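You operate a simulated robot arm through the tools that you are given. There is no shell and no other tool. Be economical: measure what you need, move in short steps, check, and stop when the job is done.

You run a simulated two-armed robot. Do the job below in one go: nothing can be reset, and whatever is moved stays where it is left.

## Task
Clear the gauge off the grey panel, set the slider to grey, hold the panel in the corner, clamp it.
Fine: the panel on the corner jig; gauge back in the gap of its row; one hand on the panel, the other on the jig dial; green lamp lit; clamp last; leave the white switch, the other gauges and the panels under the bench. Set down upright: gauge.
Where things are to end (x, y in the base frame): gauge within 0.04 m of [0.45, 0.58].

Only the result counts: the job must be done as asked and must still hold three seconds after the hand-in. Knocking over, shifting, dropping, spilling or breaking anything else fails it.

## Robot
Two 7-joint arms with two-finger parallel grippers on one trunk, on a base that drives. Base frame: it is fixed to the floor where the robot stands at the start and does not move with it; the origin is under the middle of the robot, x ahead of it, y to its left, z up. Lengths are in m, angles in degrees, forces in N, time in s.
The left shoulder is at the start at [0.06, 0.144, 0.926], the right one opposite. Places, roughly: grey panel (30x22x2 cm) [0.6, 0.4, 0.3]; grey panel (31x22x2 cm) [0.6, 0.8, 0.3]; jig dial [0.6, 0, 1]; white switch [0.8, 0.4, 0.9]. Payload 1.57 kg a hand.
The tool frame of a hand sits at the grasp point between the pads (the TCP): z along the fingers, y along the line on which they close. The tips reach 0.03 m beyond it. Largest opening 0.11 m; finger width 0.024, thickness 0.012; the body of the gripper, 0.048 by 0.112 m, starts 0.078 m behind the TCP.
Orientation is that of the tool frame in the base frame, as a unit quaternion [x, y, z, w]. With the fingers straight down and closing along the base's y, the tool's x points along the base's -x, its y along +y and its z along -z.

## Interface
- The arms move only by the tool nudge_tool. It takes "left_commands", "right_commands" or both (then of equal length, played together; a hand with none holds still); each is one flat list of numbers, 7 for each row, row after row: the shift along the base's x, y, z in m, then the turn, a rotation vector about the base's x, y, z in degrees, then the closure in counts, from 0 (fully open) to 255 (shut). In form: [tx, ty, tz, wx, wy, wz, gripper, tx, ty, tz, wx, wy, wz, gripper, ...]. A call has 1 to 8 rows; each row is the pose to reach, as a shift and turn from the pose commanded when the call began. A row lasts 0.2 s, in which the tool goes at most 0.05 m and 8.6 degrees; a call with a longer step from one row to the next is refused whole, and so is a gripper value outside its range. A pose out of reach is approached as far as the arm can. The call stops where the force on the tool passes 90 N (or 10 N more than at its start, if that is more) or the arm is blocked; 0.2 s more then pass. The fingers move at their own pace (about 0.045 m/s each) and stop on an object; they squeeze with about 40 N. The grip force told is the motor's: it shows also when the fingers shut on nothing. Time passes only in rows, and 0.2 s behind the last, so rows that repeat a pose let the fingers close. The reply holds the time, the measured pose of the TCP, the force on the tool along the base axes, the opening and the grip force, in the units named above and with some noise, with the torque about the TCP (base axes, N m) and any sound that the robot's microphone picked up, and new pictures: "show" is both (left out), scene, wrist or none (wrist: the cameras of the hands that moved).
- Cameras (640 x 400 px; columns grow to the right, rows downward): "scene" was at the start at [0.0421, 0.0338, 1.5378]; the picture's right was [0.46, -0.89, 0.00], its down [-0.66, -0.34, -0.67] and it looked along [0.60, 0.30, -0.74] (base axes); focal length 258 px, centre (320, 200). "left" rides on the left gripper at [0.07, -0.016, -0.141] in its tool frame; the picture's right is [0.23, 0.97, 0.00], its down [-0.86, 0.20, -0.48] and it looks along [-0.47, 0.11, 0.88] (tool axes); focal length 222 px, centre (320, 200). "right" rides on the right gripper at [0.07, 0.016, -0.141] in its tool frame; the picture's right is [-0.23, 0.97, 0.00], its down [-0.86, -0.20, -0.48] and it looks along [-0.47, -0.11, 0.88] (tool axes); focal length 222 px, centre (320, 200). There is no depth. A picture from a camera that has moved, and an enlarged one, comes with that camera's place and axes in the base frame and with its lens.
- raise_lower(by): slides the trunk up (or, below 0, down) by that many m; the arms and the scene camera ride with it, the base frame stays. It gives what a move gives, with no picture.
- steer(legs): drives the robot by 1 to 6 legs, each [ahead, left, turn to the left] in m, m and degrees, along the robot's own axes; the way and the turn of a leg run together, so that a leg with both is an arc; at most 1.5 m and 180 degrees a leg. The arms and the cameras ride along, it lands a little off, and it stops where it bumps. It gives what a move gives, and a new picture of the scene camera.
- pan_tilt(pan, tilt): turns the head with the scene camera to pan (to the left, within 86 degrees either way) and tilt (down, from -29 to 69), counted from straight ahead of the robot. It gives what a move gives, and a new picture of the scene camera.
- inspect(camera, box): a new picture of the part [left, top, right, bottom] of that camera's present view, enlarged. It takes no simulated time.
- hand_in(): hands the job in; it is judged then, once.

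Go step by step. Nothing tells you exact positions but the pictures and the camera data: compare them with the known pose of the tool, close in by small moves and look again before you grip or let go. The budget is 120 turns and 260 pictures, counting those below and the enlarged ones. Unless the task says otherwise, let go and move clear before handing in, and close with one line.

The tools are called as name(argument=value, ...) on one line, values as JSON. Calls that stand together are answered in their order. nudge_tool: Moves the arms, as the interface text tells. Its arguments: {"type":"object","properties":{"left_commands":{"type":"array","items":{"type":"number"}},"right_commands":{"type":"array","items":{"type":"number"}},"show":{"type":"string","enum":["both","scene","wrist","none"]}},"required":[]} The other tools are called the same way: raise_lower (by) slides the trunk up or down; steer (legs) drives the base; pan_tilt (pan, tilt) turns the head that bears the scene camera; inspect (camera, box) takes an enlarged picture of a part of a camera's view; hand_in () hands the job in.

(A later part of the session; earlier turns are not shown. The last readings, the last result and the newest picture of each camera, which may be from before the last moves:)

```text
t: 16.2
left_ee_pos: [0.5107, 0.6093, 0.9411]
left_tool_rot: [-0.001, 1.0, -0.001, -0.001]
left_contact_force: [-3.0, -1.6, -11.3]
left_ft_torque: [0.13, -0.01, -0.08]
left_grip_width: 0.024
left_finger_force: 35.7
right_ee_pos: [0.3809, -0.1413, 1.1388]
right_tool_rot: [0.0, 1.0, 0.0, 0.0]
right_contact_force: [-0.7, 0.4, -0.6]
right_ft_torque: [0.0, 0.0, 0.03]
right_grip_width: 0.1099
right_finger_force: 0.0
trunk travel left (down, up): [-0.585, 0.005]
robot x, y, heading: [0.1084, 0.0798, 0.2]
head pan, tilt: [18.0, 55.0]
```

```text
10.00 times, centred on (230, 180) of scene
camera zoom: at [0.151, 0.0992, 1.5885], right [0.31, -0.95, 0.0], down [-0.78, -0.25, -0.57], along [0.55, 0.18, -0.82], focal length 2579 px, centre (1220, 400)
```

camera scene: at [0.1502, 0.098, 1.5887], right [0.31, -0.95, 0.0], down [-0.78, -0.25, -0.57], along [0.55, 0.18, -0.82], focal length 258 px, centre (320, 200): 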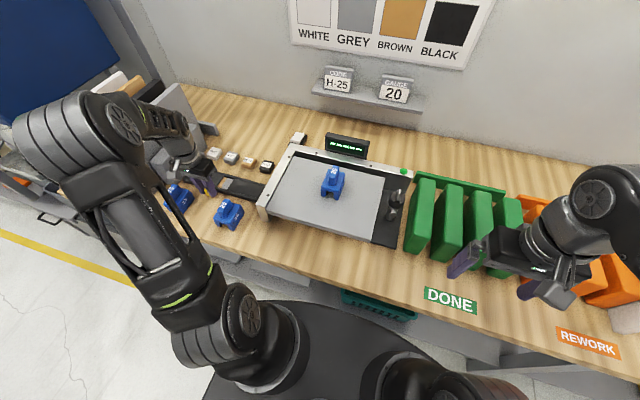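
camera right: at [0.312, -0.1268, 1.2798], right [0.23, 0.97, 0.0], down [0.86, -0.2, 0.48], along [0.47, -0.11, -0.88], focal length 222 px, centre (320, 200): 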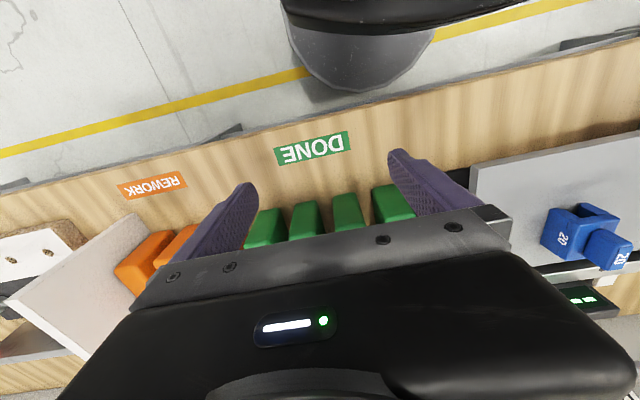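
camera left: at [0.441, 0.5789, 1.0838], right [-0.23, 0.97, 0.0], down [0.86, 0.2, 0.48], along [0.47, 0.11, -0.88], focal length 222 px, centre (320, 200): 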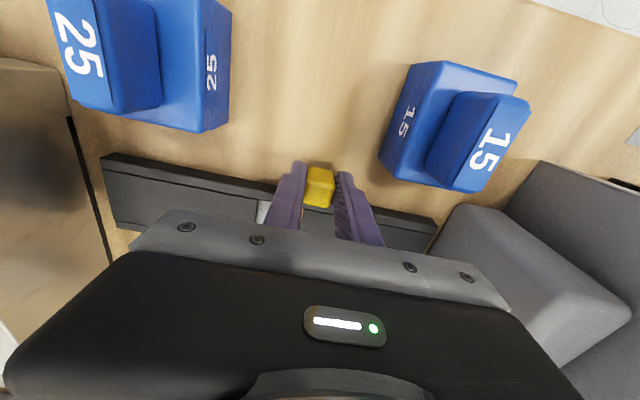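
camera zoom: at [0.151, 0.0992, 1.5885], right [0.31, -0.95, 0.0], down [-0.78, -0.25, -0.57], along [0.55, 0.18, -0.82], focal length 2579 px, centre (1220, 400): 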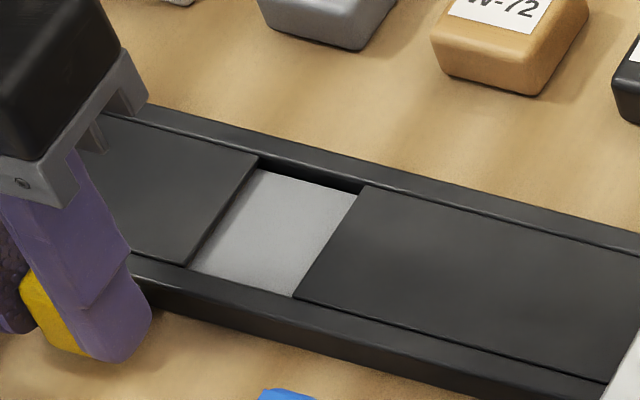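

Grey is centred in the window. I'll release the knob, lift, and move over the gauge on the panel.

nudge_tool(left_commands=[0, 0, 0, 0, 0, 0, 110, 0, 0, 0, 0, 0, 0, 110, 0, 0, 0.04, 0, 0, 0, 110, 0, 0, 0.09, 0, 0, 0, 110, 0, 0, 0.14, 0, 0, 0, 110, 0, 0, 0.19, 0, 0, 0, 110], show="scene")

nudge_tool(left_commands=[0.0, -0.05, 0, 0, 0, 0, 110, 0, -0.1, 0, 0, 0, 0, 110, 0.01, -0.148, 0, 0, 0, 0, 110, 0.02, -0.196, 0, 0, 0, 0, 110, 0.035, -0.243, 0, 0, 0, 0, 110, 0.05, -0.29, 0, 0, 0, 0, 110, 0.07, -0.335, 0, 0, 0, 0, 110, 0.085, -0.38, 0, 0, 0, 0, 110], show="both")

```text
t: 17.6
left_ee_pos: [0.5073, 0.608, 1.133]
left_tool_rot: [0.0, 1.0, 0.0, 0.0]
left_contact_force: [0.1, 0.5, 0.3]
left_ft_torque: [-0.02, -0.02, -0.01]
left_grip_width: 0.0625
left_finger_force: 0.1
right_ee_pos: [0.38, -0.1415, 1.1397]
right_tool_rot: [0.0, 1.0, 0.0, 0.0]
right_contact_force: [-0.6, -0.2, 0.1]
right_ft_torque: [-0.03, -0.01, -0.02]
right_grip_width: 0.1099
right_finger_force: 0.1
trunk travel left (down, up): [-0.585, 0.005]
robot x, y, heading: [0.1078, 0.0817, 0.1]
head pan, tilt: [18.0, 55.0]
camera scene: at [0.1503, 0.098, 1.5886], right [0.31, -0.95, 0.0], down [-0.78, -0.25, -0.57], along [0.55, 0.18, -0.82], focal length 258 px, centre (320, 200)
```

scene: 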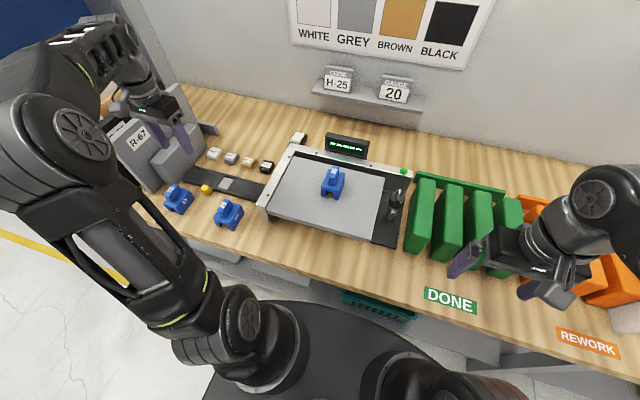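

```text
t: 19.4
left_ee_pos: [0.5982, 0.2298, 1.1322]
left_tool_rot: [0.0, 1.0, 0.0, 0.0]
left_contact_force: [0.4, 0.4, -0.8]
left_ft_torque: [0.05, 0.03, 0.06]
left_grip_width: 0.0623
left_finger_force: 0.1
right_ee_pos: [0.3813, -0.1421, 1.1381]
right_tool_rot: [0.0, 1.0, 0.0, -0.001]
right_contact_force: [0.5, -0.4, -0.1]
right_ft_torque: [0.01, 0.01, -0.05]
right_grip_width: 0.1099
right_finger_force: 0.0
trunk travel left (down, up): [-0.585, 0.005]
robot x, y, heading: [0.111, 0.0788, -0.1]
head pan, tilt: [18.0, 55.0]
camera scene: at [0.1512, 0.0973, 1.5886], right [0.31, -0.95, 0.0], down [-0.78, -0.25, -0.57], along [0.55, 0.18, -0.82], focal length 258 px, centre (320, 200)
camera left: at [0.5277, 0.2133, 1.2744], right [-0.23, 0.97, 0.0], down [0.85, 0.2, 0.48], along [0.47, 0.11, -0.88], focal length 222 px, centre (320, 200)
```

scene: 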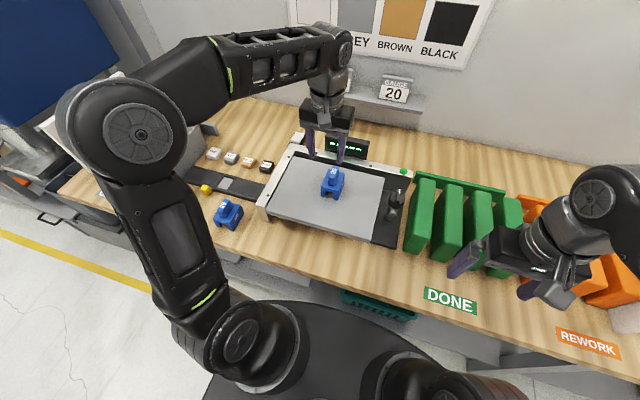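
left: 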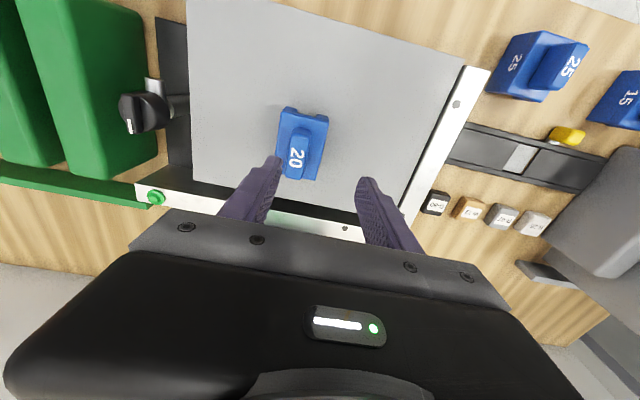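

The handle is at about (0.61, 0.205). I'll centre over it and lower partway.

nudge_tool(left_commands=[0.006, -0.012, 0, 0, 0, 0, 110, 0.012, -0.024, -0.02, 0, 0, 0, 110, 0.014, -0.024, -0.05, 0, 0, 0, 110, 0.014, -0.024, -0.075, 0, 0, 0, 110], show="wrist")

inspect(camera="scene", box=[280, 110, 400, 210])

inspect(camera="right", box=[480, 130, 640, 290])

```text
t: 20.4
left_ee_pos: [0.6107, 0.2063, 1.0543]
left_tool_rot: [0.0, 1.0, 0.0, 0.0]
left_contact_force: [0.1, 0.0, -0.7]
left_ft_torque: [-0.03, 0.0, -0.02]
left_grip_width: 0.0626
left_finger_force: 0.0
right_ee_pos: [0.3813, -0.1413, 1.1377]
right_tool_rot: [-0.001, 1.0, 0.0, 0.0]
right_contact_force: [1.0, 0.5, 0.3]
right_ft_torque: [0.01, -0.01, -0.04]
right_grip_width: 0.11
right_finger_force: 0.1
trunk travel left (down, up): [-0.585, 0.005]
robot x, y, heading: [0.1089, 0.0762, 0.1]
head pan, tilt: [18.0, 55.0]
camera left: at [0.5403, 0.1895, 1.1979], right [-0.23, 0.97, 0.0], down [0.86, 0.2, 0.48], along [0.47, 0.11, -0.88], focal length 222 px, centre (320, 200)
```

left: 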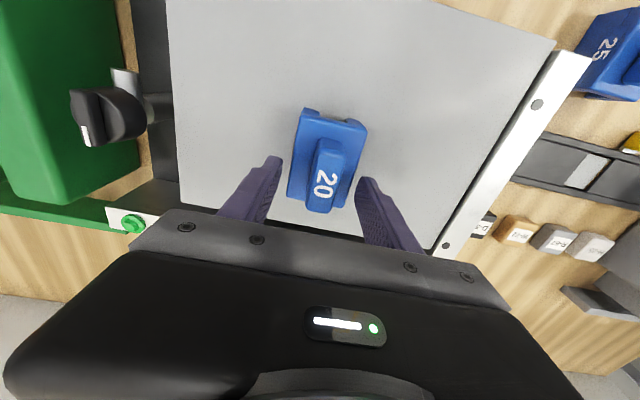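

```text
4.00 times, centred on (340, 160) of scene
camera zoom: at [0.1509, 0.0983, 1.5886], right [0.31, -0.95, 0.0], down [-0.78, -0.25, -0.57], along [0.55, 0.18, -0.82], focal length 1032 px, centre (240, 360)
```

zoom: 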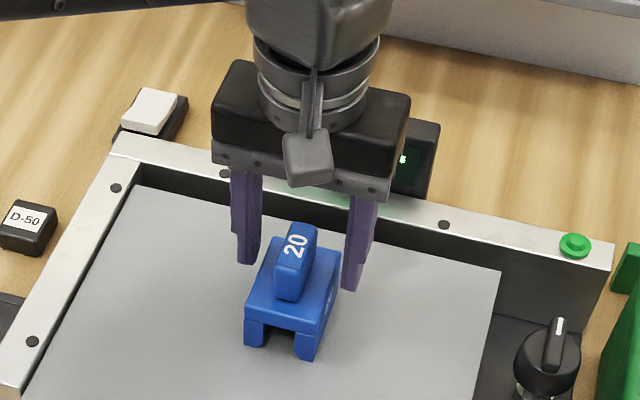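

```text
2.50 times, centred on (560, 210) of right
camera zoom: at [0.3114, -0.1259, 1.2801], right [0.23, 0.97, 0.0], down [0.86, -0.2, 0.48], along [0.47, -0.11, -0.88], focal length 555 px, centre (-280, 175)
```

zoom: 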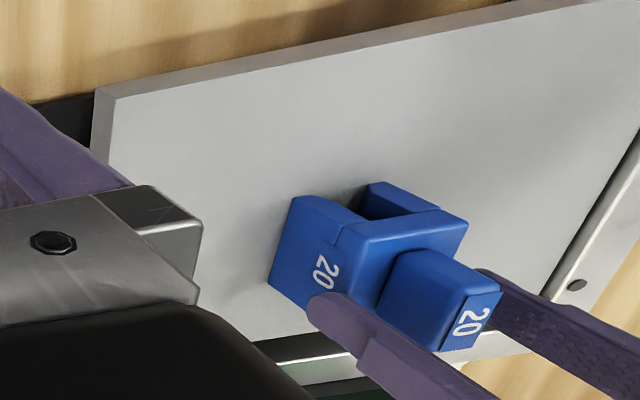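

The panel top works out at z≈0.975 and the handle spans about 1.015–1.055. The finger tips (1.02) now straddle the handle, so I'll close on it.

nudge_tool(left_commands=[0, 0.001, -0.002, 0, 0, 0, 220, 0, 0.001, -0.002, 0, 0, 0, 220, 0, 0.001, -0.002, 0, 0, 0, 220, 0, 0.001, -0.002, 0, 0, 0, 220], show="wrist")

inspect(camera="scene", box=[280, 110, 400, 210])

```text
t: 21.4
left_ee_pos: [0.6104, 0.2083, 1.0551]
left_tool_rot: [0.0, 1.0, -0.001, 0.001]
left_contact_force: [-0.3, -2.7, 7.3]
left_ft_torque: [-0.22, 0.2, 0.03]
left_grip_width: 0.0518
left_finger_force: 40.6
right_ee_pos: [0.3791, -0.1427, 1.1374]
right_tool_rot: [0.001, 1.0, -0.001, 0.0]
right_contact_force: [-0.4, 0.5, -0.4]
right_ft_torque: [-0.01, -0.02, 0.0]
right_grip_width: 0.1101
right_finger_force: 0.0
trunk travel left (down, up): [-0.585, 0.005]
robot x, y, heading: [0.1052, 0.0783, -0.2]
head pan, tilt: [18.0, 55.0]
camera left: at [0.5401, 0.1904, 1.1971], right [-0.23, 0.97, 0.0], down [0.85, 0.2, 0.48], along [0.47, 0.11, -0.88], focal length 222 px, centre (320, 200)
```

left: 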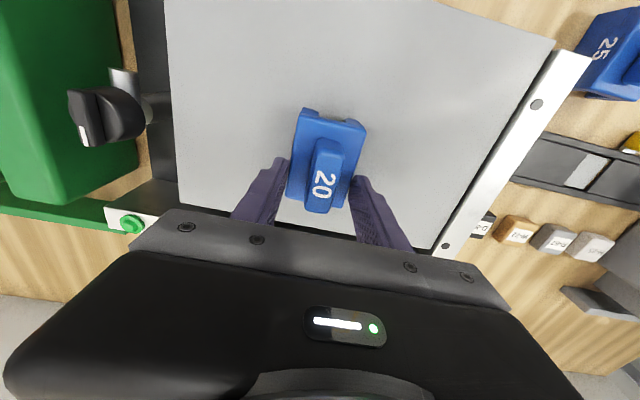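

```text
4.00 times, centred on (340, 160) of scene
camera zoom: at [0.1501, 0.0978, 1.5887], right [0.31, -0.95, 0.0], down [-0.78, -0.25, -0.57], along [0.55, 0.18, -0.82], focal length 1032 px, centre (240, 360)
```

zoom: 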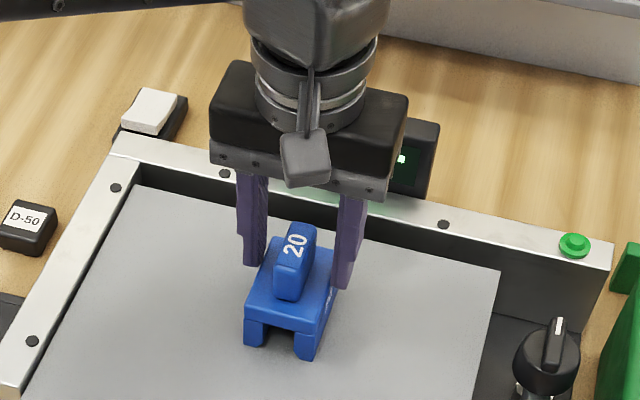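

The tips caught the top edge of the base (52 mm wide), so the base is taller than I thought. I'll reopen, shift back ~1 cm, go 2 cm lower and grip the base properly.

nudge_tool(left_commands=[0, 0, 0.001, 0, 0, 0, 90, 0, 0, 0.001, 0, 0, 0, 90, -0.006, 0, 0, 0, 0, 0, 90, -0.011, 0, -0.008, 0, 0, 0, 90, -0.011, 0, -0.016, 0, 0, 0, 90, -0.011, 0, -0.022, 0, 0, 0, 90], show="wrist")

inspect(camera="scene", box=[280, 110, 400, 210])

```text
t: 22.8
left_ee_pos: [0.5993, 0.2089, 1.0336]
left_tool_rot: [0.001, 1.0, 0.0, 0.0]
left_contact_force: [-0.2, 0.7, 0.2]
left_ft_torque: [-0.01, 0.02, 0.02]
left_grip_width: 0.0713
left_finger_force: 0.0
right_ee_pos: [0.3823, -0.1416, 1.1388]
right_tool_rot: [0.0, 1.0, 0.0, 0.0]
right_contact_force: [0.3, 0.3, 0.8]
right_ft_torque: [-0.02, 0.03, -0.03]
right_grip_width: 0.11
right_finger_force: 0.0
trunk travel left (down, up): [-0.585, 0.005]
robot x, y, heading: [0.1094, 0.0752, -0.0]
head pan, tilt: [18.0, 55.0]
camera left: at [0.5299, 0.1913, 1.1753], right [-0.23, 0.97, 0.0], down [0.86, 0.2, 0.48], along [0.47, 0.11, -0.88], focal length 222 px, centre (320, 200)
```

left: 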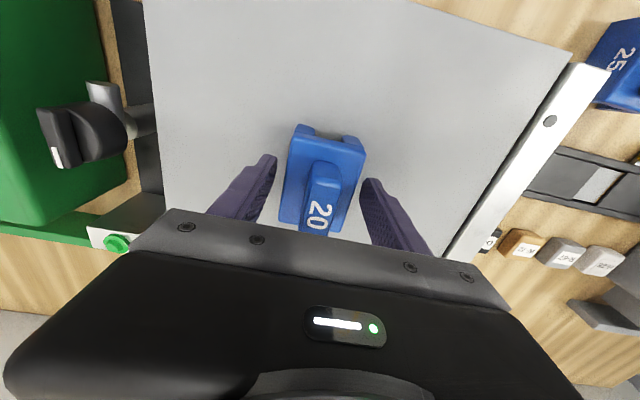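

```text
4.00 times, centred on (340, 160) of scene
camera zoom: at [0.1507, 0.0983, 1.5886], right [0.31, -0.95, 0.0], down [-0.78, -0.25, -0.57], along [0.55, 0.18, -0.82], focal length 1032 px, centre (240, 360)
```

zoom: 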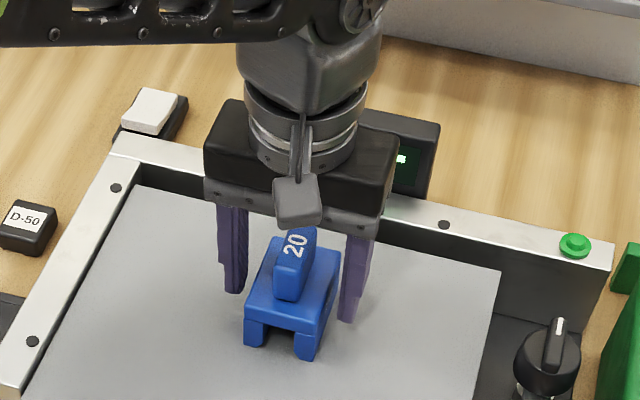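

The fingers straddle the middle of the base, so I'll lower a bit more, close, then lift slightly.

nudge_tool(left_commands=[0, 0, -0.008, 0, 0, 0, 90, 0, 0, -0.008, 0, 0, 0, 180, 0, 0, -0.008, 0, 0, 0, 180, 0, 0, -0.008, 0, 0, 0, 180, 0, 0, 0.0, 0, 0, 0, 180, 0, 0, 0.02, 0, 0, 0, 180, 0, 0, 0.04, 0, 0, 0, 180], show="both")

inspect(camera="scene", box=[280, 110, 400, 210])

```text
t: 24.4
left_ee_pos: [0.6005, 0.2066, 1.0736]
left_tool_rot: [0.0, 1.0, 0.0, 0.0]
left_contact_force: [-1.0, -0.7, -1.8]
left_ft_torque: [0.02, 0.01, 0.0]
left_grip_width: 0.0522
left_finger_force: 40.2
right_ee_pos: [0.3793, -0.1419, 1.1384]
right_tool_rot: [0.0, 1.0, 0.0, -0.001]
right_contact_force: [0.6, 0.0, -0.1]
right_ft_torque: [-0.01, 0.01, -0.01]
right_grip_width: 0.1099
right_finger_force: 0.0
trunk travel left (down, up): [-0.585, 0.005]
robot x, y, heading: [0.1103, 0.0809, -0.0]
head pan, tilt: [18.0, 55.0]
camera scene: at [0.1506, 0.0983, 1.5886], right [0.31, -0.95, 0.0], down [-0.78, -0.25, -0.57], along [0.55, 0.18, -0.82], focal length 258 px, centre (320, 200)
camera left: at [0.5304, 0.1897, 1.2156], right [-0.23, 0.97, 0.0], down [0.86, 0.2, 0.48], along [0.47, 0.11, -0.88], focal length 222 px, centre (320, 200)
```

scene: 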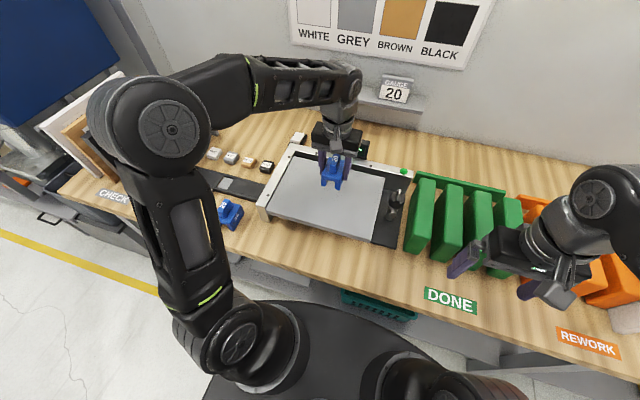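
left: 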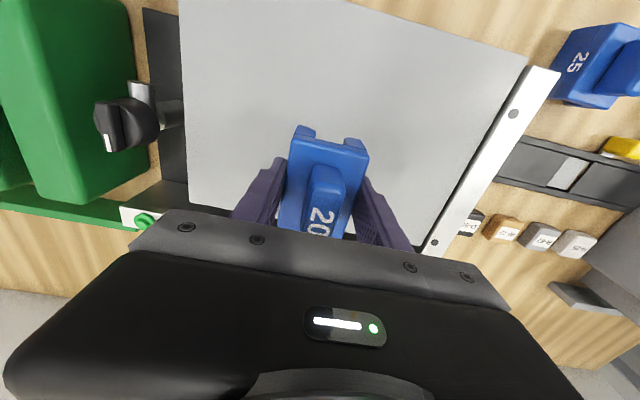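

```text
4.00 times, centred on (340, 160) of scene
camera zoom: at [0.1506, 0.0983, 1.5886], right [0.31, -0.95, 0.0], down [-0.78, -0.25, -0.57], along [0.55, 0.18, -0.82], focal length 1032 px, centre (240, 360)
```

zoom: 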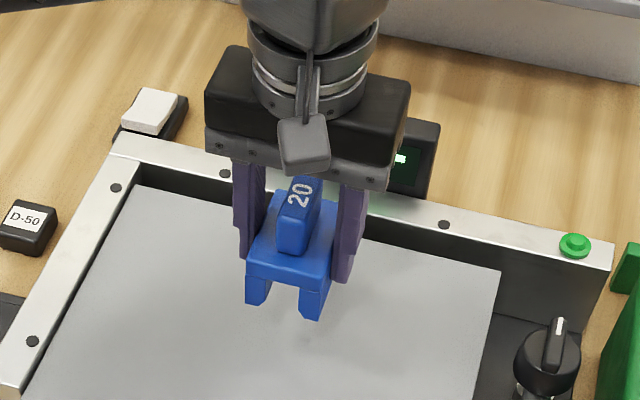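

The gauge is lifted and held upright. I'll carry it high over to the gap at (0.45, 0.58).

nudge_tool(left_commands=[0, 0, 0.045, 0, 0, 0, 180, -0.01, 0.045, 0.056, 0, 0, 0, 180, -0.02, 0.093, 0.056, 0, 0, 0, 180, -0.03, 0.141, 0.056, 0, 0, 0, 180, -0.045, 0.187, 0.056, 0, 0, 0, 180, -0.06, 0.233, 0.056, 0, 0, 0, 180, -0.075, 0.279, 0.056, 0, 0, 0, 180, -0.09, 0.325, 0.056, 0, 0, 0, 180], show="none")

nudge_tool(left_commands=[-0.025, 0.024, 0, 0, 0, 0, 180, -0.059, 0.048, 0, 0, 0, 0, 180, -0.059, 0.048, -0.03, 0, 0, 0, 180, -0.059, 0.048, -0.06, 0, 0, 0, 180], show="both")

```text
t: 26.2
left_ee_pos: [0.5092, 0.5323, 1.1275]
left_tool_rot: [0.002, 1.0, -0.001, 0.0]
left_contact_force: [0.4, -0.3, -0.9]
left_ft_torque: [-0.03, 0.02, -0.03]
left_grip_width: 0.0522
left_finger_force: 40.0
right_ee_pos: [0.3804, -0.1402, 1.1394]
right_tool_rot: [-0.001, 1.0, 0.0, -0.001]
right_contact_force: [0.0, 0.1, -0.4]
right_ft_torque: [-0.05, 0.04, 0.01]
right_grip_width: 0.1098
right_finger_force: 0.1
trunk travel left (down, up): [-0.585, 0.005]
robot x, y, heading: [0.1079, 0.0785, -0.3]
head pan, tilt: [18.0, 55.0]
```

```text
t: 27.2
left_ee_pos: [0.4484, 0.5793, 1.0675]
left_tool_rot: [-0.001, 1.0, 0.0, 0.0]
left_contact_force: [0.5, 0.2, -2.6]
left_ft_torque: [-0.02, 0.02, 0.05]
left_grip_width: 0.0522
left_finger_force: 39.5
right_ee_pos: [0.3802, -0.1424, 1.1387]
right_tool_rot: [-0.001, 1.0, 0.0, 0.0]
right_contact_force: [-0.5, 0.0, 0.3]
right_ft_torque: [0.0, -0.02, 0.0]
right_grip_width: 0.11
right_finger_force: 0.1
trunk travel left (down, up): [-0.585, 0.005]
robot x, y, heading: [0.1074, 0.0758, -0.0]
head pan, tilt: [18.0, 55.0]
camera scene: at [0.1506, 0.0987, 1.5887], right [0.31, -0.95, 0.0], down [-0.78, -0.25, -0.57], along [0.55, 0.18, -0.82], focal length 258 px, centre (320, 200)
camera left: at [0.3785, 0.5639, 1.2104], right [-0.23, 0.97, 0.0], down [0.86, 0.2, 0.48], along [0.47, 0.11, -0.88], focal length 222 px, centre (320, 200)
```

scene: 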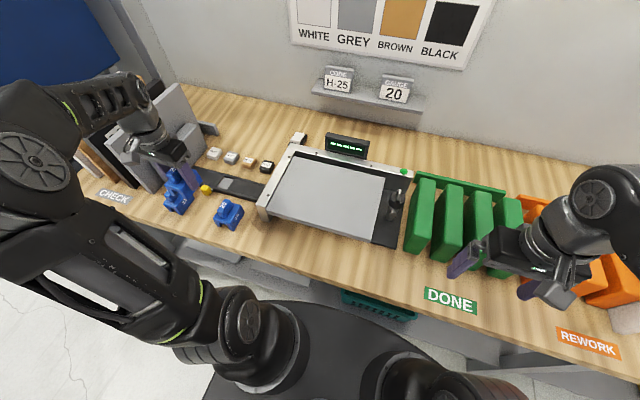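
left: 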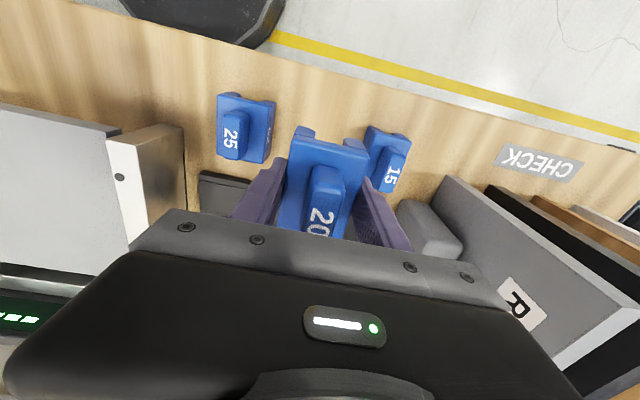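

The gauge hangs between gauges 25 and 15. I'll enlarge the view to measure the side clearances.

inspect(camera="left", box=[190, 80, 430, 240])

inspect(camera="scene", box=[140, 130, 260, 240])

```text
2.50 times, centred on (310, 160) of left
camera zoom: at [0.3785, 0.5639, 1.2104], right [-0.23, 0.97, 0.0], down [0.86, 0.2, 0.48], along [0.47, 0.11, -0.88], focal length 555 px, centre (345, 300)
```

zoom: 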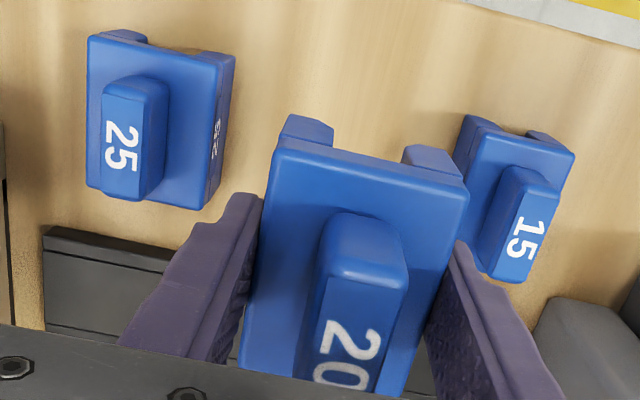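

```text
3.64 times, centred on (200, 185) of scene
camera zoom: at [0.1506, 0.0987, 1.5887], right [0.31, -0.95, 0.0], down [-0.78, -0.25, -0.57], along [0.55, 0.18, -0.82], focal length 938 px, centre (756, 254)
```

zoom: 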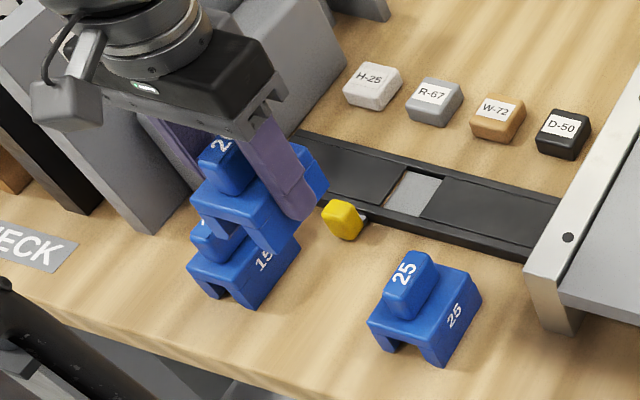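

The gap spans y≈0.520–0.629 and the x alignment matches the neighbours. I'll shift 4 mm right and lower to just above the bench.

nudge_tool(left_commands=[0, -0.004, 0, 0, 0, 0, 180, 0, -0.004, -0.04, 0, 0, 0, 180, 0, -0.004, -0.07, 0, 0, 0, 180, 0, -0.004, -0.09, 0, 0, 0, 180], show="wrist")

inspect(camera="scene", box=[140, 130, 260, 240])

```text
t: 28.2
left_ee_pos: [0.4495, 0.5754, 0.9763]
left_tool_rot: [0.001, 1.0, -0.001, 0.0]
left_contact_force: [0.5, 0.4, -0.5]
left_ft_torque: [0.02, 0.0, 0.0]
left_grip_width: 0.052
left_finger_force: 40.1
right_ee_pos: [0.3806, -0.142, 1.1381]
right_tool_rot: [0.0, 1.0, -0.001, 0.0]
right_contact_force: [0.9, -0.6, -0.3]
right_ft_torque: [0.02, 0.0, 0.01]
right_grip_width: 0.1099
right_finger_force: 0.1
trunk travel left (down, up): [-0.585, 0.005]
robot x, y, heading: [0.1096, 0.0815, 0.2]
head pan, tilt: [18.0, 55.0]
camera left: at [0.3801, 0.5586, 1.1188], right [-0.23, 0.97, 0.0], down [0.86, 0.2, 0.48], along [0.47, 0.11, -0.88], focal length 222 px, centre (320, 200)
```

left: 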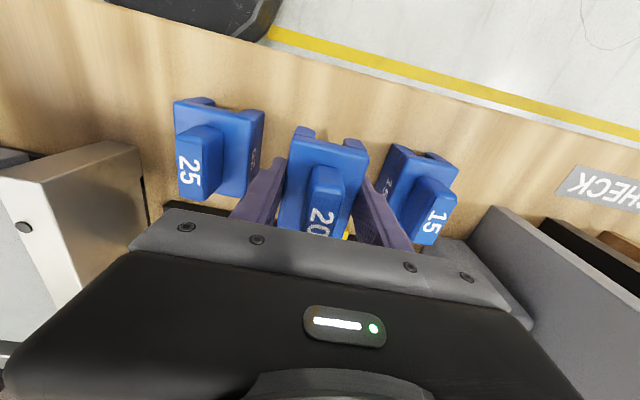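

```text
3.64 times, centred on (200, 185) of scene
camera zoom: at [0.1511, 0.0988, 1.5886], right [0.31, -0.95, 0.0], down [-0.78, -0.25, -0.57], along [0.55, 0.18, -0.82], focal length 938 px, centre (756, 254)
```

zoom: 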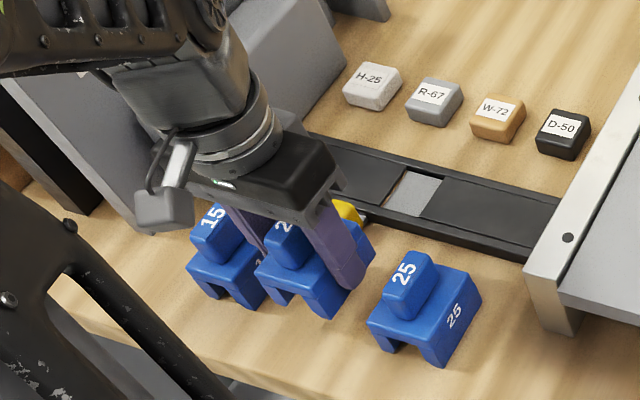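

It is centred and close to the bench. I'll lower in 3–4 mm steps until contact shows.

nudge_tool(left_commands=[0, 0, -0.004, 0, 0, 0, 180, 0, 0, -0.008, 0, 0, 0, 180, 0, 0, -0.012, 0, 0, 0, 180, 0, 0, -0.012, 0, 0, 0, 180], show="none")

inspect(camera="scene", box=[140, 130, 260, 240])

```text
t: 29.2
left_ee_pos: [0.4503, 0.5759, 0.9662]
left_tool_rot: [0.0, 1.0, 0.0, 0.0]
left_contact_force: [-0.2, -1.3, -1.4]
left_ft_torque: [0.04, 0.03, -0.02]
left_grip_width: 0.0523
left_finger_force: 40.6
right_ee_pos: [0.3809, -0.142, 1.1385]
right_tool_rot: [0.0, 1.0, 0.0, 0.001]
right_contact_force: [0.1, 0.6, -0.3]
right_ft_torque: [-0.02, -0.01, -0.01]
right_grip_width: 0.1102
right_finger_force: 0.1
trunk travel left (down, up): [-0.585, 0.005]
robot x, y, heading: [0.1112, 0.0828, -0.1]
head pan, tilt: [18.0, 55.0]
```

```text
3.64 times, centred on (200, 185) of scene
camera zoom: at [0.1506, 0.0984, 1.5886], right [0.31, -0.95, 0.0], down [-0.78, -0.25, -0.57], along [0.55, 0.18, -0.82], focal length 938 px, centre (756, 254)
```

zoom: 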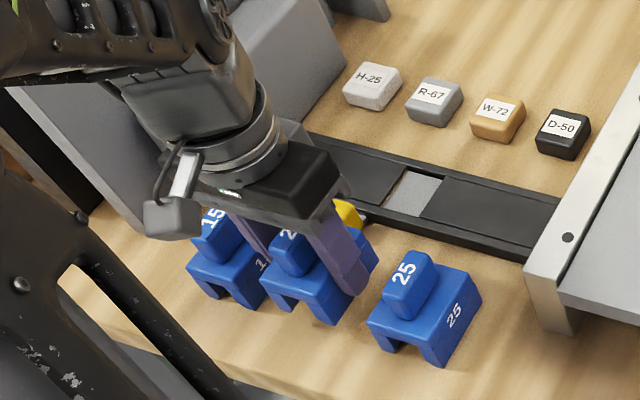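

nudge_tool(left_commands=[0, 0, -0.004, 0, 0, 0, 180, 0, 0, -0.008, 0, 0, 0, 180, 0, 0, -0.008, 0, 0, 0, 180], show="none")

```text
t: 30.0
left_ee_pos: [0.4499, 0.5763, 0.9577]
left_tool_rot: [0.0, 1.0, 0.0, 0.0]
left_contact_force: [-0.1, 1.0, -2.0]
left_ft_torque: [-0.01, 0.02, 0.01]
left_grip_width: 0.0523
left_finger_force: 40.4
right_ee_pos: [0.3807, -0.1417, 1.1389]
right_tool_rot: [0.0, 1.0, 0.0, 0.0]
right_contact_force: [-0.2, -0.6, 0.8]
right_ft_torque: [-0.02, 0.0, -0.01]
right_grip_width: 0.1099
right_finger_force: 0.1
trunk travel left (down, up): [-0.585, 0.005]
robot x, y, heading: [0.1116, 0.0791, -0.1]
head pan, tilt: [18.0, 55.0]
```

No contact yet (the force is only the gauge's weight), so I'll continue.

nudge_tool(left_commands=[0, 0, -0.003, 0, 0, 0, 180, 0, 0, -0.005, 0, 0, 0, 180, 0, 0, -0.005, 0, 0, 0, 180], show="none")

inspect(camera="scene", box=[160, 170, 250, 240])

```text
t: 30.8
left_ee_pos: [0.4492, 0.5754, 0.9527]
left_tool_rot: [0.0, 1.0, 0.0, 0.0]
left_contact_force: [0.1, -0.2, -1.0]
left_ft_torque: [0.02, -0.01, -0.03]
left_grip_width: 0.0522
left_finger_force: 39.8
right_ee_pos: [0.3805, -0.1422, 1.1385]
right_tool_rot: [0.0, 1.0, 0.0, 0.0]
right_contact_force: [-0.9, 0.4, -0.4]
right_ft_torque: [-0.01, -0.01, 0.0]
right_grip_width: 0.1101
right_finger_force: 0.1
trunk travel left (down, up): [-0.585, 0.005]
robot x, y, heading: [0.11, 0.076, -0.2]
head pan, tilt: [18.0, 55.0]
```

```text
5.71 times, centred on (205, 205) of scene
camera zoom: at [0.1507, 0.0985, 1.5886], right [0.31, -0.95, 0.0], down [-0.78, -0.25, -0.57], along [0.55, 0.18, -0.82], focal length 1474 px, centre (977, 171)
```

zoom: 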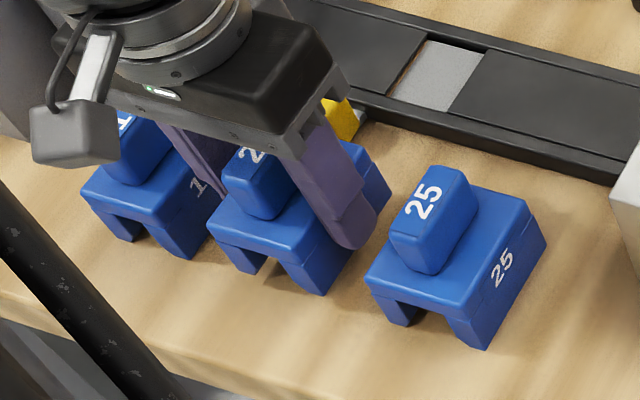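

It looks about 2–3 mm above the bench, so I'll keep lowering gently.

nudge_tool(left_commands=[0, 0, -0.002, 0, 0, 0, 180, 0, 0, -0.003, 0, 0, 0, 180, 0, 0, -0.003, 0, 0, 0, 180], show="none")

```text
t: 31.6
left_ee_pos: [0.449, 0.5759, 0.9515]
left_tool_rot: [0.0, 1.0, 0.0, 0.0]
left_contact_force: [0.2, -0.5, -1.3]
left_ft_torque: [-0.03, 0.01, -0.03]
left_grip_width: 0.0523
left_finger_force: 40.2
right_ee_pos: [0.3813, -0.1428, 1.1386]
right_tool_rot: [0.001, 1.0, 0.0, 0.0]
right_contact_force: [0.0, 0.3, 0.6]
right_ft_torque: [0.0, 0.0, 0.0]
right_grip_width: 0.1098
right_finger_force: 0.0
trunk travel left (down, up): [-0.585, 0.005]
robot x, y, heading: [0.1095, 0.0787, -0.0]
head pan, tilt: [18.0, 55.0]
```

nudge_tool(left_commands=[0, 0, -0.002, 0, 0, 0, 180, 0, 0, -0.003, 0, 0, 0, 180, 0, 0, -0.003, 0, 0, 0, 180], show="none")

inspect(camera="scene", box=[160, 170, 250, 240])

```text
t: 32.4
left_ee_pos: [0.4502, 0.5763, 0.947]
left_tool_rot: [0.0, 1.0, 0.001, 0.0]
left_contact_force: [-0.2, -0.3, -1.7]
left_ft_torque: [0.01, -0.01, -0.03]
left_grip_width: 0.0523
left_finger_force: 39.9
right_ee_pos: [0.3805, -0.1424, 1.1379]
right_tool_rot: [0.0, 1.0, 0.0, 0.0]
right_contact_force: [0.7, 0.3, 0.2]
right_ft_torque: [0.01, 0.03, 0.0]
right_grip_width: 0.1099
right_finger_force: 0.0
trunk travel left (down, up): [-0.585, 0.005]
robot x, y, heading: [0.1112, 0.0752, 0.1]
head pan, tilt: [18.0, 55.0]
```

```text
5.71 times, centred on (205, 205) of scene
camera zoom: at [0.1507, 0.0985, 1.5886], right [0.31, -0.95, 0.0], down [-0.78, -0.25, -0.57], along [0.55, 0.18, -0.82], focal length 1474 px, centre (977, 171)
```

zoom: 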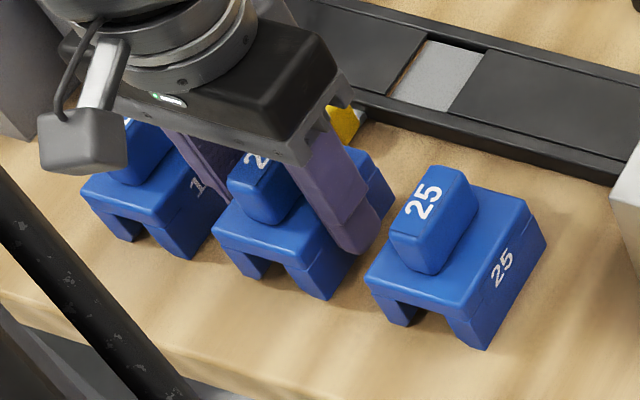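

nudge_tool(left_commands=[0, 0, -0.002, 0, 0, 0, 180, 0, 0, -0.003, 0, 0, 0, 180, 0, 0, -0.003, 0, 0, 0, 180], show="none")

```text
t: 33.2
left_ee_pos: [0.4485, 0.576, 0.9441]
left_tool_rot: [0.0, 1.0, 0.0, 0.0]
left_contact_force: [0.2, -0.2, -1.1]
left_ft_torque: [-0.02, 0.0, 0.0]
left_grip_width: 0.0519
left_finger_force: 40.1
right_ee_pos: [0.3812, -0.1433, 1.1383]
right_tool_rot: [0.0, 1.0, 0.001, 0.0]
right_contact_force: [-0.1, -0.3, 0.6]
right_ft_torque: [0.01, 0.04, 0.02]
right_grip_width: 0.1102
right_finger_force: 0.2
trunk travel left (down, up): [-0.585, 0.005]
robot x, y, heading: [0.1106, 0.0769, 0.1]
head pan, tilt: [18.0, 55.0]
```

nudge_tool(left_commands=[0, 0, -0.002, 0, 0, 0, 180, 0, 0, -0.004, 0, 0, 0, 180, 0, 0, -0.004, 0, 0, 0, 180], show="none")

inspect(camera="scene", box=[160, 170, 250, 240])

```text
t: 34.0
left_ee_pos: [0.4488, 0.5761, 0.942]
left_tool_rot: [0.0, 1.0, 0.001, 0.001]
left_contact_force: [-0.6, 0.7, 13.1]
left_ft_torque: [-0.2, 0.61, -0.05]
left_grip_width: 0.0523
left_finger_force: 40.1
right_ee_pos: [0.3792, -0.1412, 1.1385]
right_tool_rot: [0.0, 1.0, 0.001, 0.0]
right_contact_force: [0.0, -0.8, 0.6]
right_ft_torque: [-0.01, -0.02, -0.02]
right_grip_width: 0.1099
right_finger_force: 0.1
trunk travel left (down, up): [-0.585, 0.005]
robot x, y, heading: [0.1066, 0.0776, -0.0]
head pan, tilt: [18.0, 55.0]
```

```text
5.71 times, centred on (205, 205) of scene
camera zoom: at [0.1497, 0.0973, 1.5889], right [0.31, -0.95, 0.0], down [-0.78, -0.25, -0.57], along [0.55, 0.18, -0.82], focal length 1474 px, centre (977, 171)
```

zoom: 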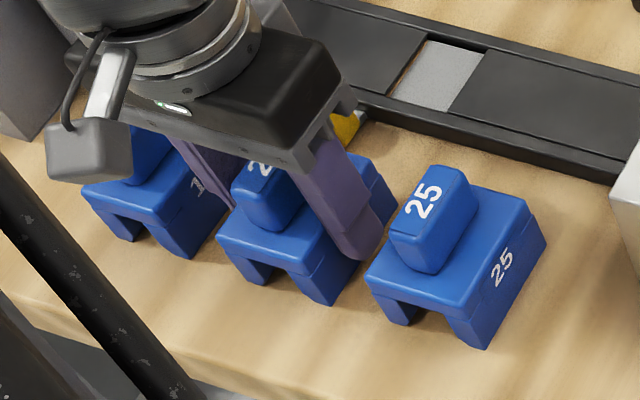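

The gauge is on the bench (13 N contact). I'll ease up 1 mm, open just enough to release, and lift straight up.

nudge_tool(left_commands=[0, 0, 0.001, 0, 0, 0, 180, 0, 0, 0.001, 0, 0, 0, 112, 0, 0, 0.001, 0, 0, 0, 112, 0, 0, 0.03, 0, 0, 0, 112, 0, 0, 0.07, 0, 0, 0, 112, 0, 0, 0.12, 0, 0, 0, 112, 0, 0, 0.16, 0, 0, 0, 112], show="both")

inspect(camera="scene", box=[150, 160, 250, 240])

```text
t: 35.6
left_ee_pos: [0.4516, 0.5758, 1.1018]
left_tool_rot: [0.001, 1.0, 0.0, 0.0]
left_contact_force: [0.2, -0.1, 0.4]
left_ft_torque: [-0.02, 0.0, 0.03]
left_grip_width: 0.0616
left_finger_force: 0.1
right_ee_pos: [0.38, -0.1414, 1.1385]
right_tool_rot: [0.0, 1.0, 0.0, 0.001]
right_contact_force: [0.3, 0.2, 0.6]
right_ft_torque: [-0.02, 0.02, 0.01]
right_grip_width: 0.11
right_finger_force: 0.0
trunk travel left (down, up): [-0.585, 0.005]
robot x, y, heading: [0.1092, 0.0778, -0.0]
head pan, tilt: [18.0, 55.0]
camera scene: at [0.1505, 0.0982, 1.5886], right [0.31, -0.95, 0.0], down [-0.78, -0.25, -0.57], along [0.55, 0.18, -0.82], focal length 258 px, centre (320, 200)
camera left: at [0.3806, 0.5591, 1.2436], right [-0.23, 0.97, 0.0], down [0.86, 0.2, 0.48], along [0.47, 0.11, -0.88], focal length 222 px, centre (320, 200)
```

scene: 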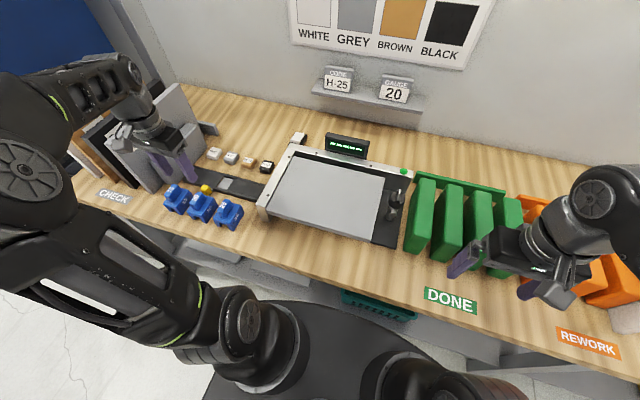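
left: 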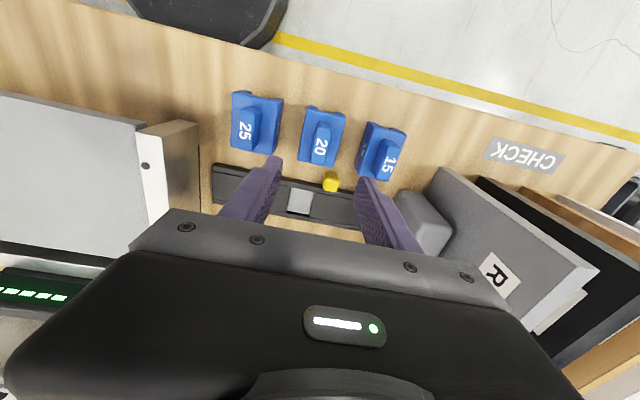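

```text
5.00 times, centred on (200, 200) of scene
camera zoom: at [0.1505, 0.0982, 1.5886], right [0.31, -0.95, 0.0], down [-0.78, -0.25, -0.57], along [0.55, 0.18, -0.82], focal length 1290 px, centre (920, 200)
```

zoom: 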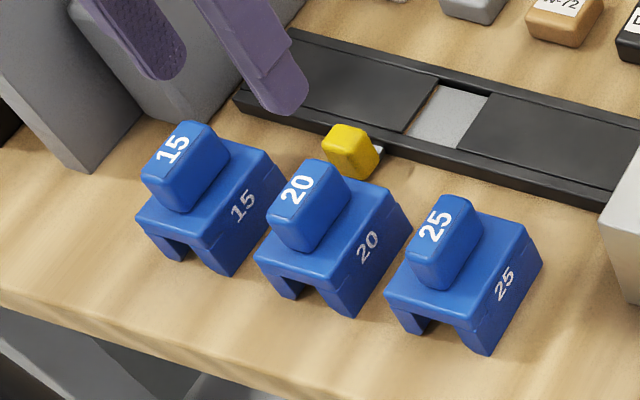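

The gauge stands upright in its gap and the window stays grey. Next I'll study the jig, panel and dial.

inspect(camera="scene", box=[250, 120, 430, 250])

inspect(camera="scene", box=[360, 160, 420, 220])

inspect(camera="right", box=[440, 110, 640, 310])

```text
3.08 times, centred on (340, 185) of scene
camera zoom: at [0.1505, 0.0982, 1.5886], right [0.31, -0.95, 0.0], down [-0.78, -0.25, -0.57], along [0.55, 0.18, -0.82], focal length 794 px, centre (258, 246)
```

zoom: 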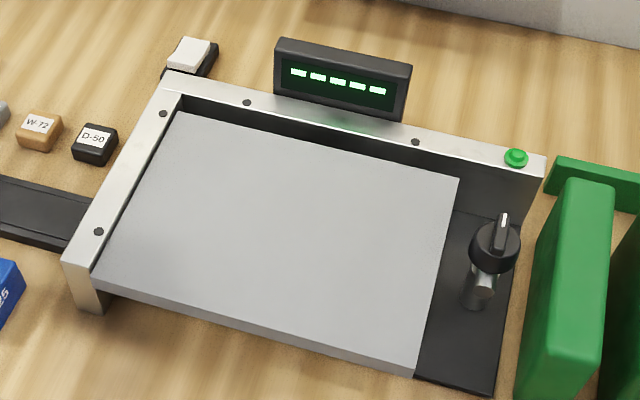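

```text
6.67 times, centred on (390, 190) of scene
camera zoom: at [0.1505, 0.0982, 1.5886], right [0.31, -0.95, 0.0], down [-0.78, -0.25, -0.57], along [0.55, 0.18, -0.82], focal length 1719 px, centre (-147, 267)
```

zoom: 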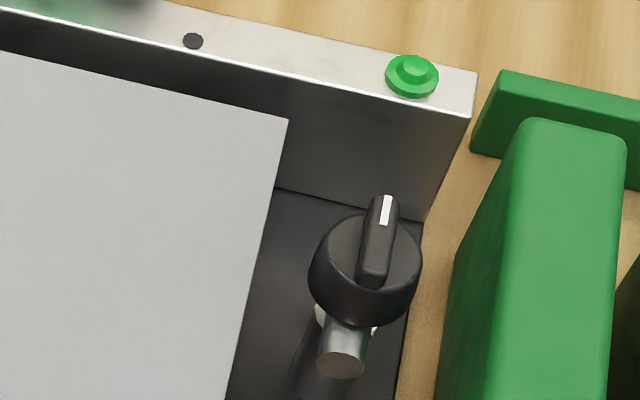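

```text
2.00 times, centred on (540, 210) of right
camera zoom: at [0.3111, -0.126, 1.2801], right [0.23, 0.97, 0.0], down [0.85, -0.2, 0.48], along [0.47, -0.11, -0.88], focal length 444 px, centre (-120, 180)
```

zoom: 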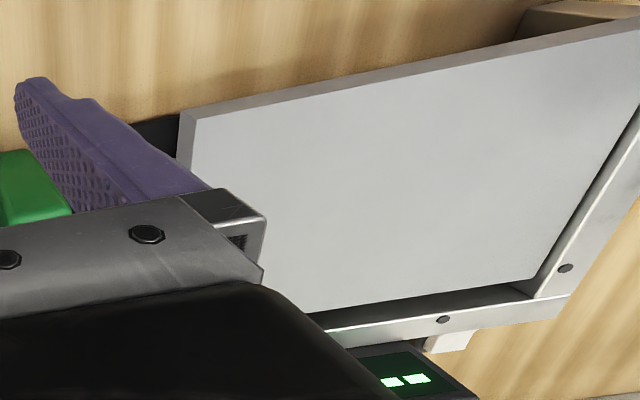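

The slider and gauge are done. The panel sits ~2 cm short of the back rail, its front-right corner at about (0.489, 0.067) with top z≈0.975. I'll bring the left hand there, yawed 45°, so its two fingers can straddle that corner and push it diagonally.

nudge_tool(left_commands=[0, -0.048, 0, 0, 0, 0, 70, 0, -0.096, 0, 0, 0, 8, 70, 0, -0.144, 0, 0, 0, 16, 70, 0, -0.192, 0, 0, 0, 24, 70, 0, -0.24, 0, 0, 0, 32, 70, 0, -0.288, 0, 0, 0, 40, 70, 0, -0.336, 0, 0, 0, 45, 70, 0, -0.384, 0, 0, 0, 45, 70], right_commands=[0, -0.02, 0, 0, 0, 0, 0, -0.01, -0.04, 0, 0, 0, 0, 0, -0.02, -0.06, 0, 0, 0, 0, 0, -0.03, -0.08, 0, 0, 0, 0, 0, -0.03, -0.08, 0, 0, 0, 0, 0, -0.03, -0.08, 0, 0, 0, 0, 0, -0.03, -0.08, 0, 0, 0, 0, 0, -0.03, -0.08, 0, 0, 0, 0, 0], show="scene")

nudge_tool(left_commands=[0, -0.045, 0, 0, 0, 0, 70, 0.01, -0.09, 0, 0, 0, 0, 70, 0.02, -0.13, 0, 0, 0, 0, 70], show="both")

```text
t: 37.4
left_ee_pos: [0.45, 0.1921, 1.1039]
left_tool_rot: [-0.384, 0.923, 0.001, -0.001]
left_contact_force: [0.0, -0.4, -0.3]
left_ft_torque: [0.02, -0.02, -0.01]
left_grip_width: 0.0798
left_finger_force: 0.1
right_ee_pos: [0.3521, -0.2225, 1.1395]
right_tool_rot: [0.0, 1.0, 0.0, 0.0]
right_contact_force: [-0.8, -0.8, 0.3]
right_ft_torque: [0.01, 0.01, 0.04]
right_grip_width: 0.1099
right_finger_force: 0.1
trunk travel left (down, up): [-0.585, 0.005]
robot x, y, heading: [0.1137, 0.076, 0.1]
head pan, tilt: [18.0, 55.0]
camera scene: at [0.1512, 0.0975, 1.5886], right [0.31, -0.95, 0.0], down [-0.78, -0.25, -0.57], along [0.55, 0.18, -0.82], focal length 258 px, centre (320, 200)
```

scene: 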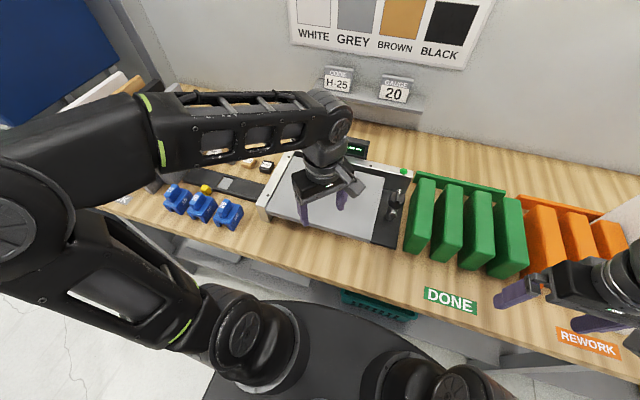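

```text
t: 38.2
left_ee_pos: [0.4708, 0.0587, 1.1029]
left_tool_rot: [-0.384, 0.923, 0.001, 0.0]
left_contact_force: [0.3, -0.2, -1.2]
left_ft_torque: [0.03, 0.0, 0.02]
left_grip_width: 0.0796
left_finger_force: 0.0
right_ee_pos: [0.351, -0.2236, 1.1404]
right_tool_rot: [0.0, 1.0, 0.001, -0.001]
right_contact_force: [0.0, -0.1, 0.5]
right_ft_torque: [0.01, 0.0, -0.01]
right_grip_width: 0.1099
right_finger_force: 0.0
trunk travel left (down, up): [-0.585, 0.005]
robot x, y, heading: [0.1102, 0.0744, 0.0]
head pan, tilt: [18.0, 55.0]
camera scene: at [0.1515, 0.0968, 1.5886], right [0.31, -0.95, 0.0], down [-0.78, -0.25, -0.57], along [0.55, 0.18, -0.82], focal length 258 px, centre (320, 200)
camera left: at [0.433, -0.0029, 1.2451], right [-0.85, 0.53, 0.0], down [0.46, 0.75, 0.48], along [0.25, 0.41, -0.88], focal length 222 px, centre (320, 200)
```

scene: 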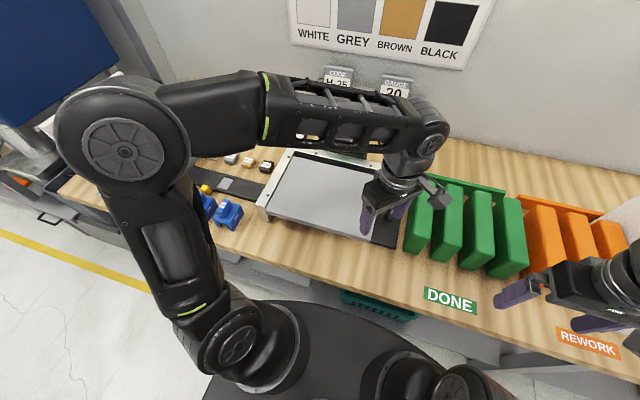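
left: 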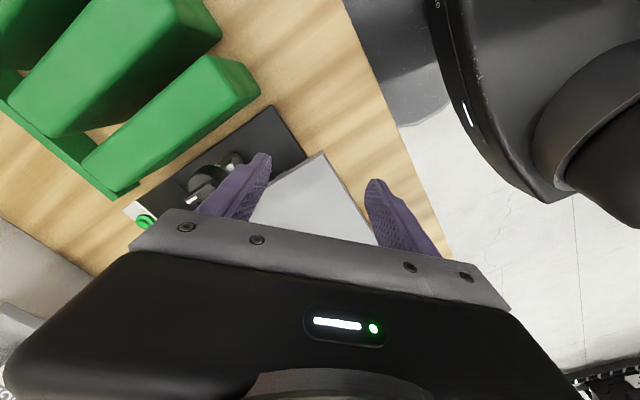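

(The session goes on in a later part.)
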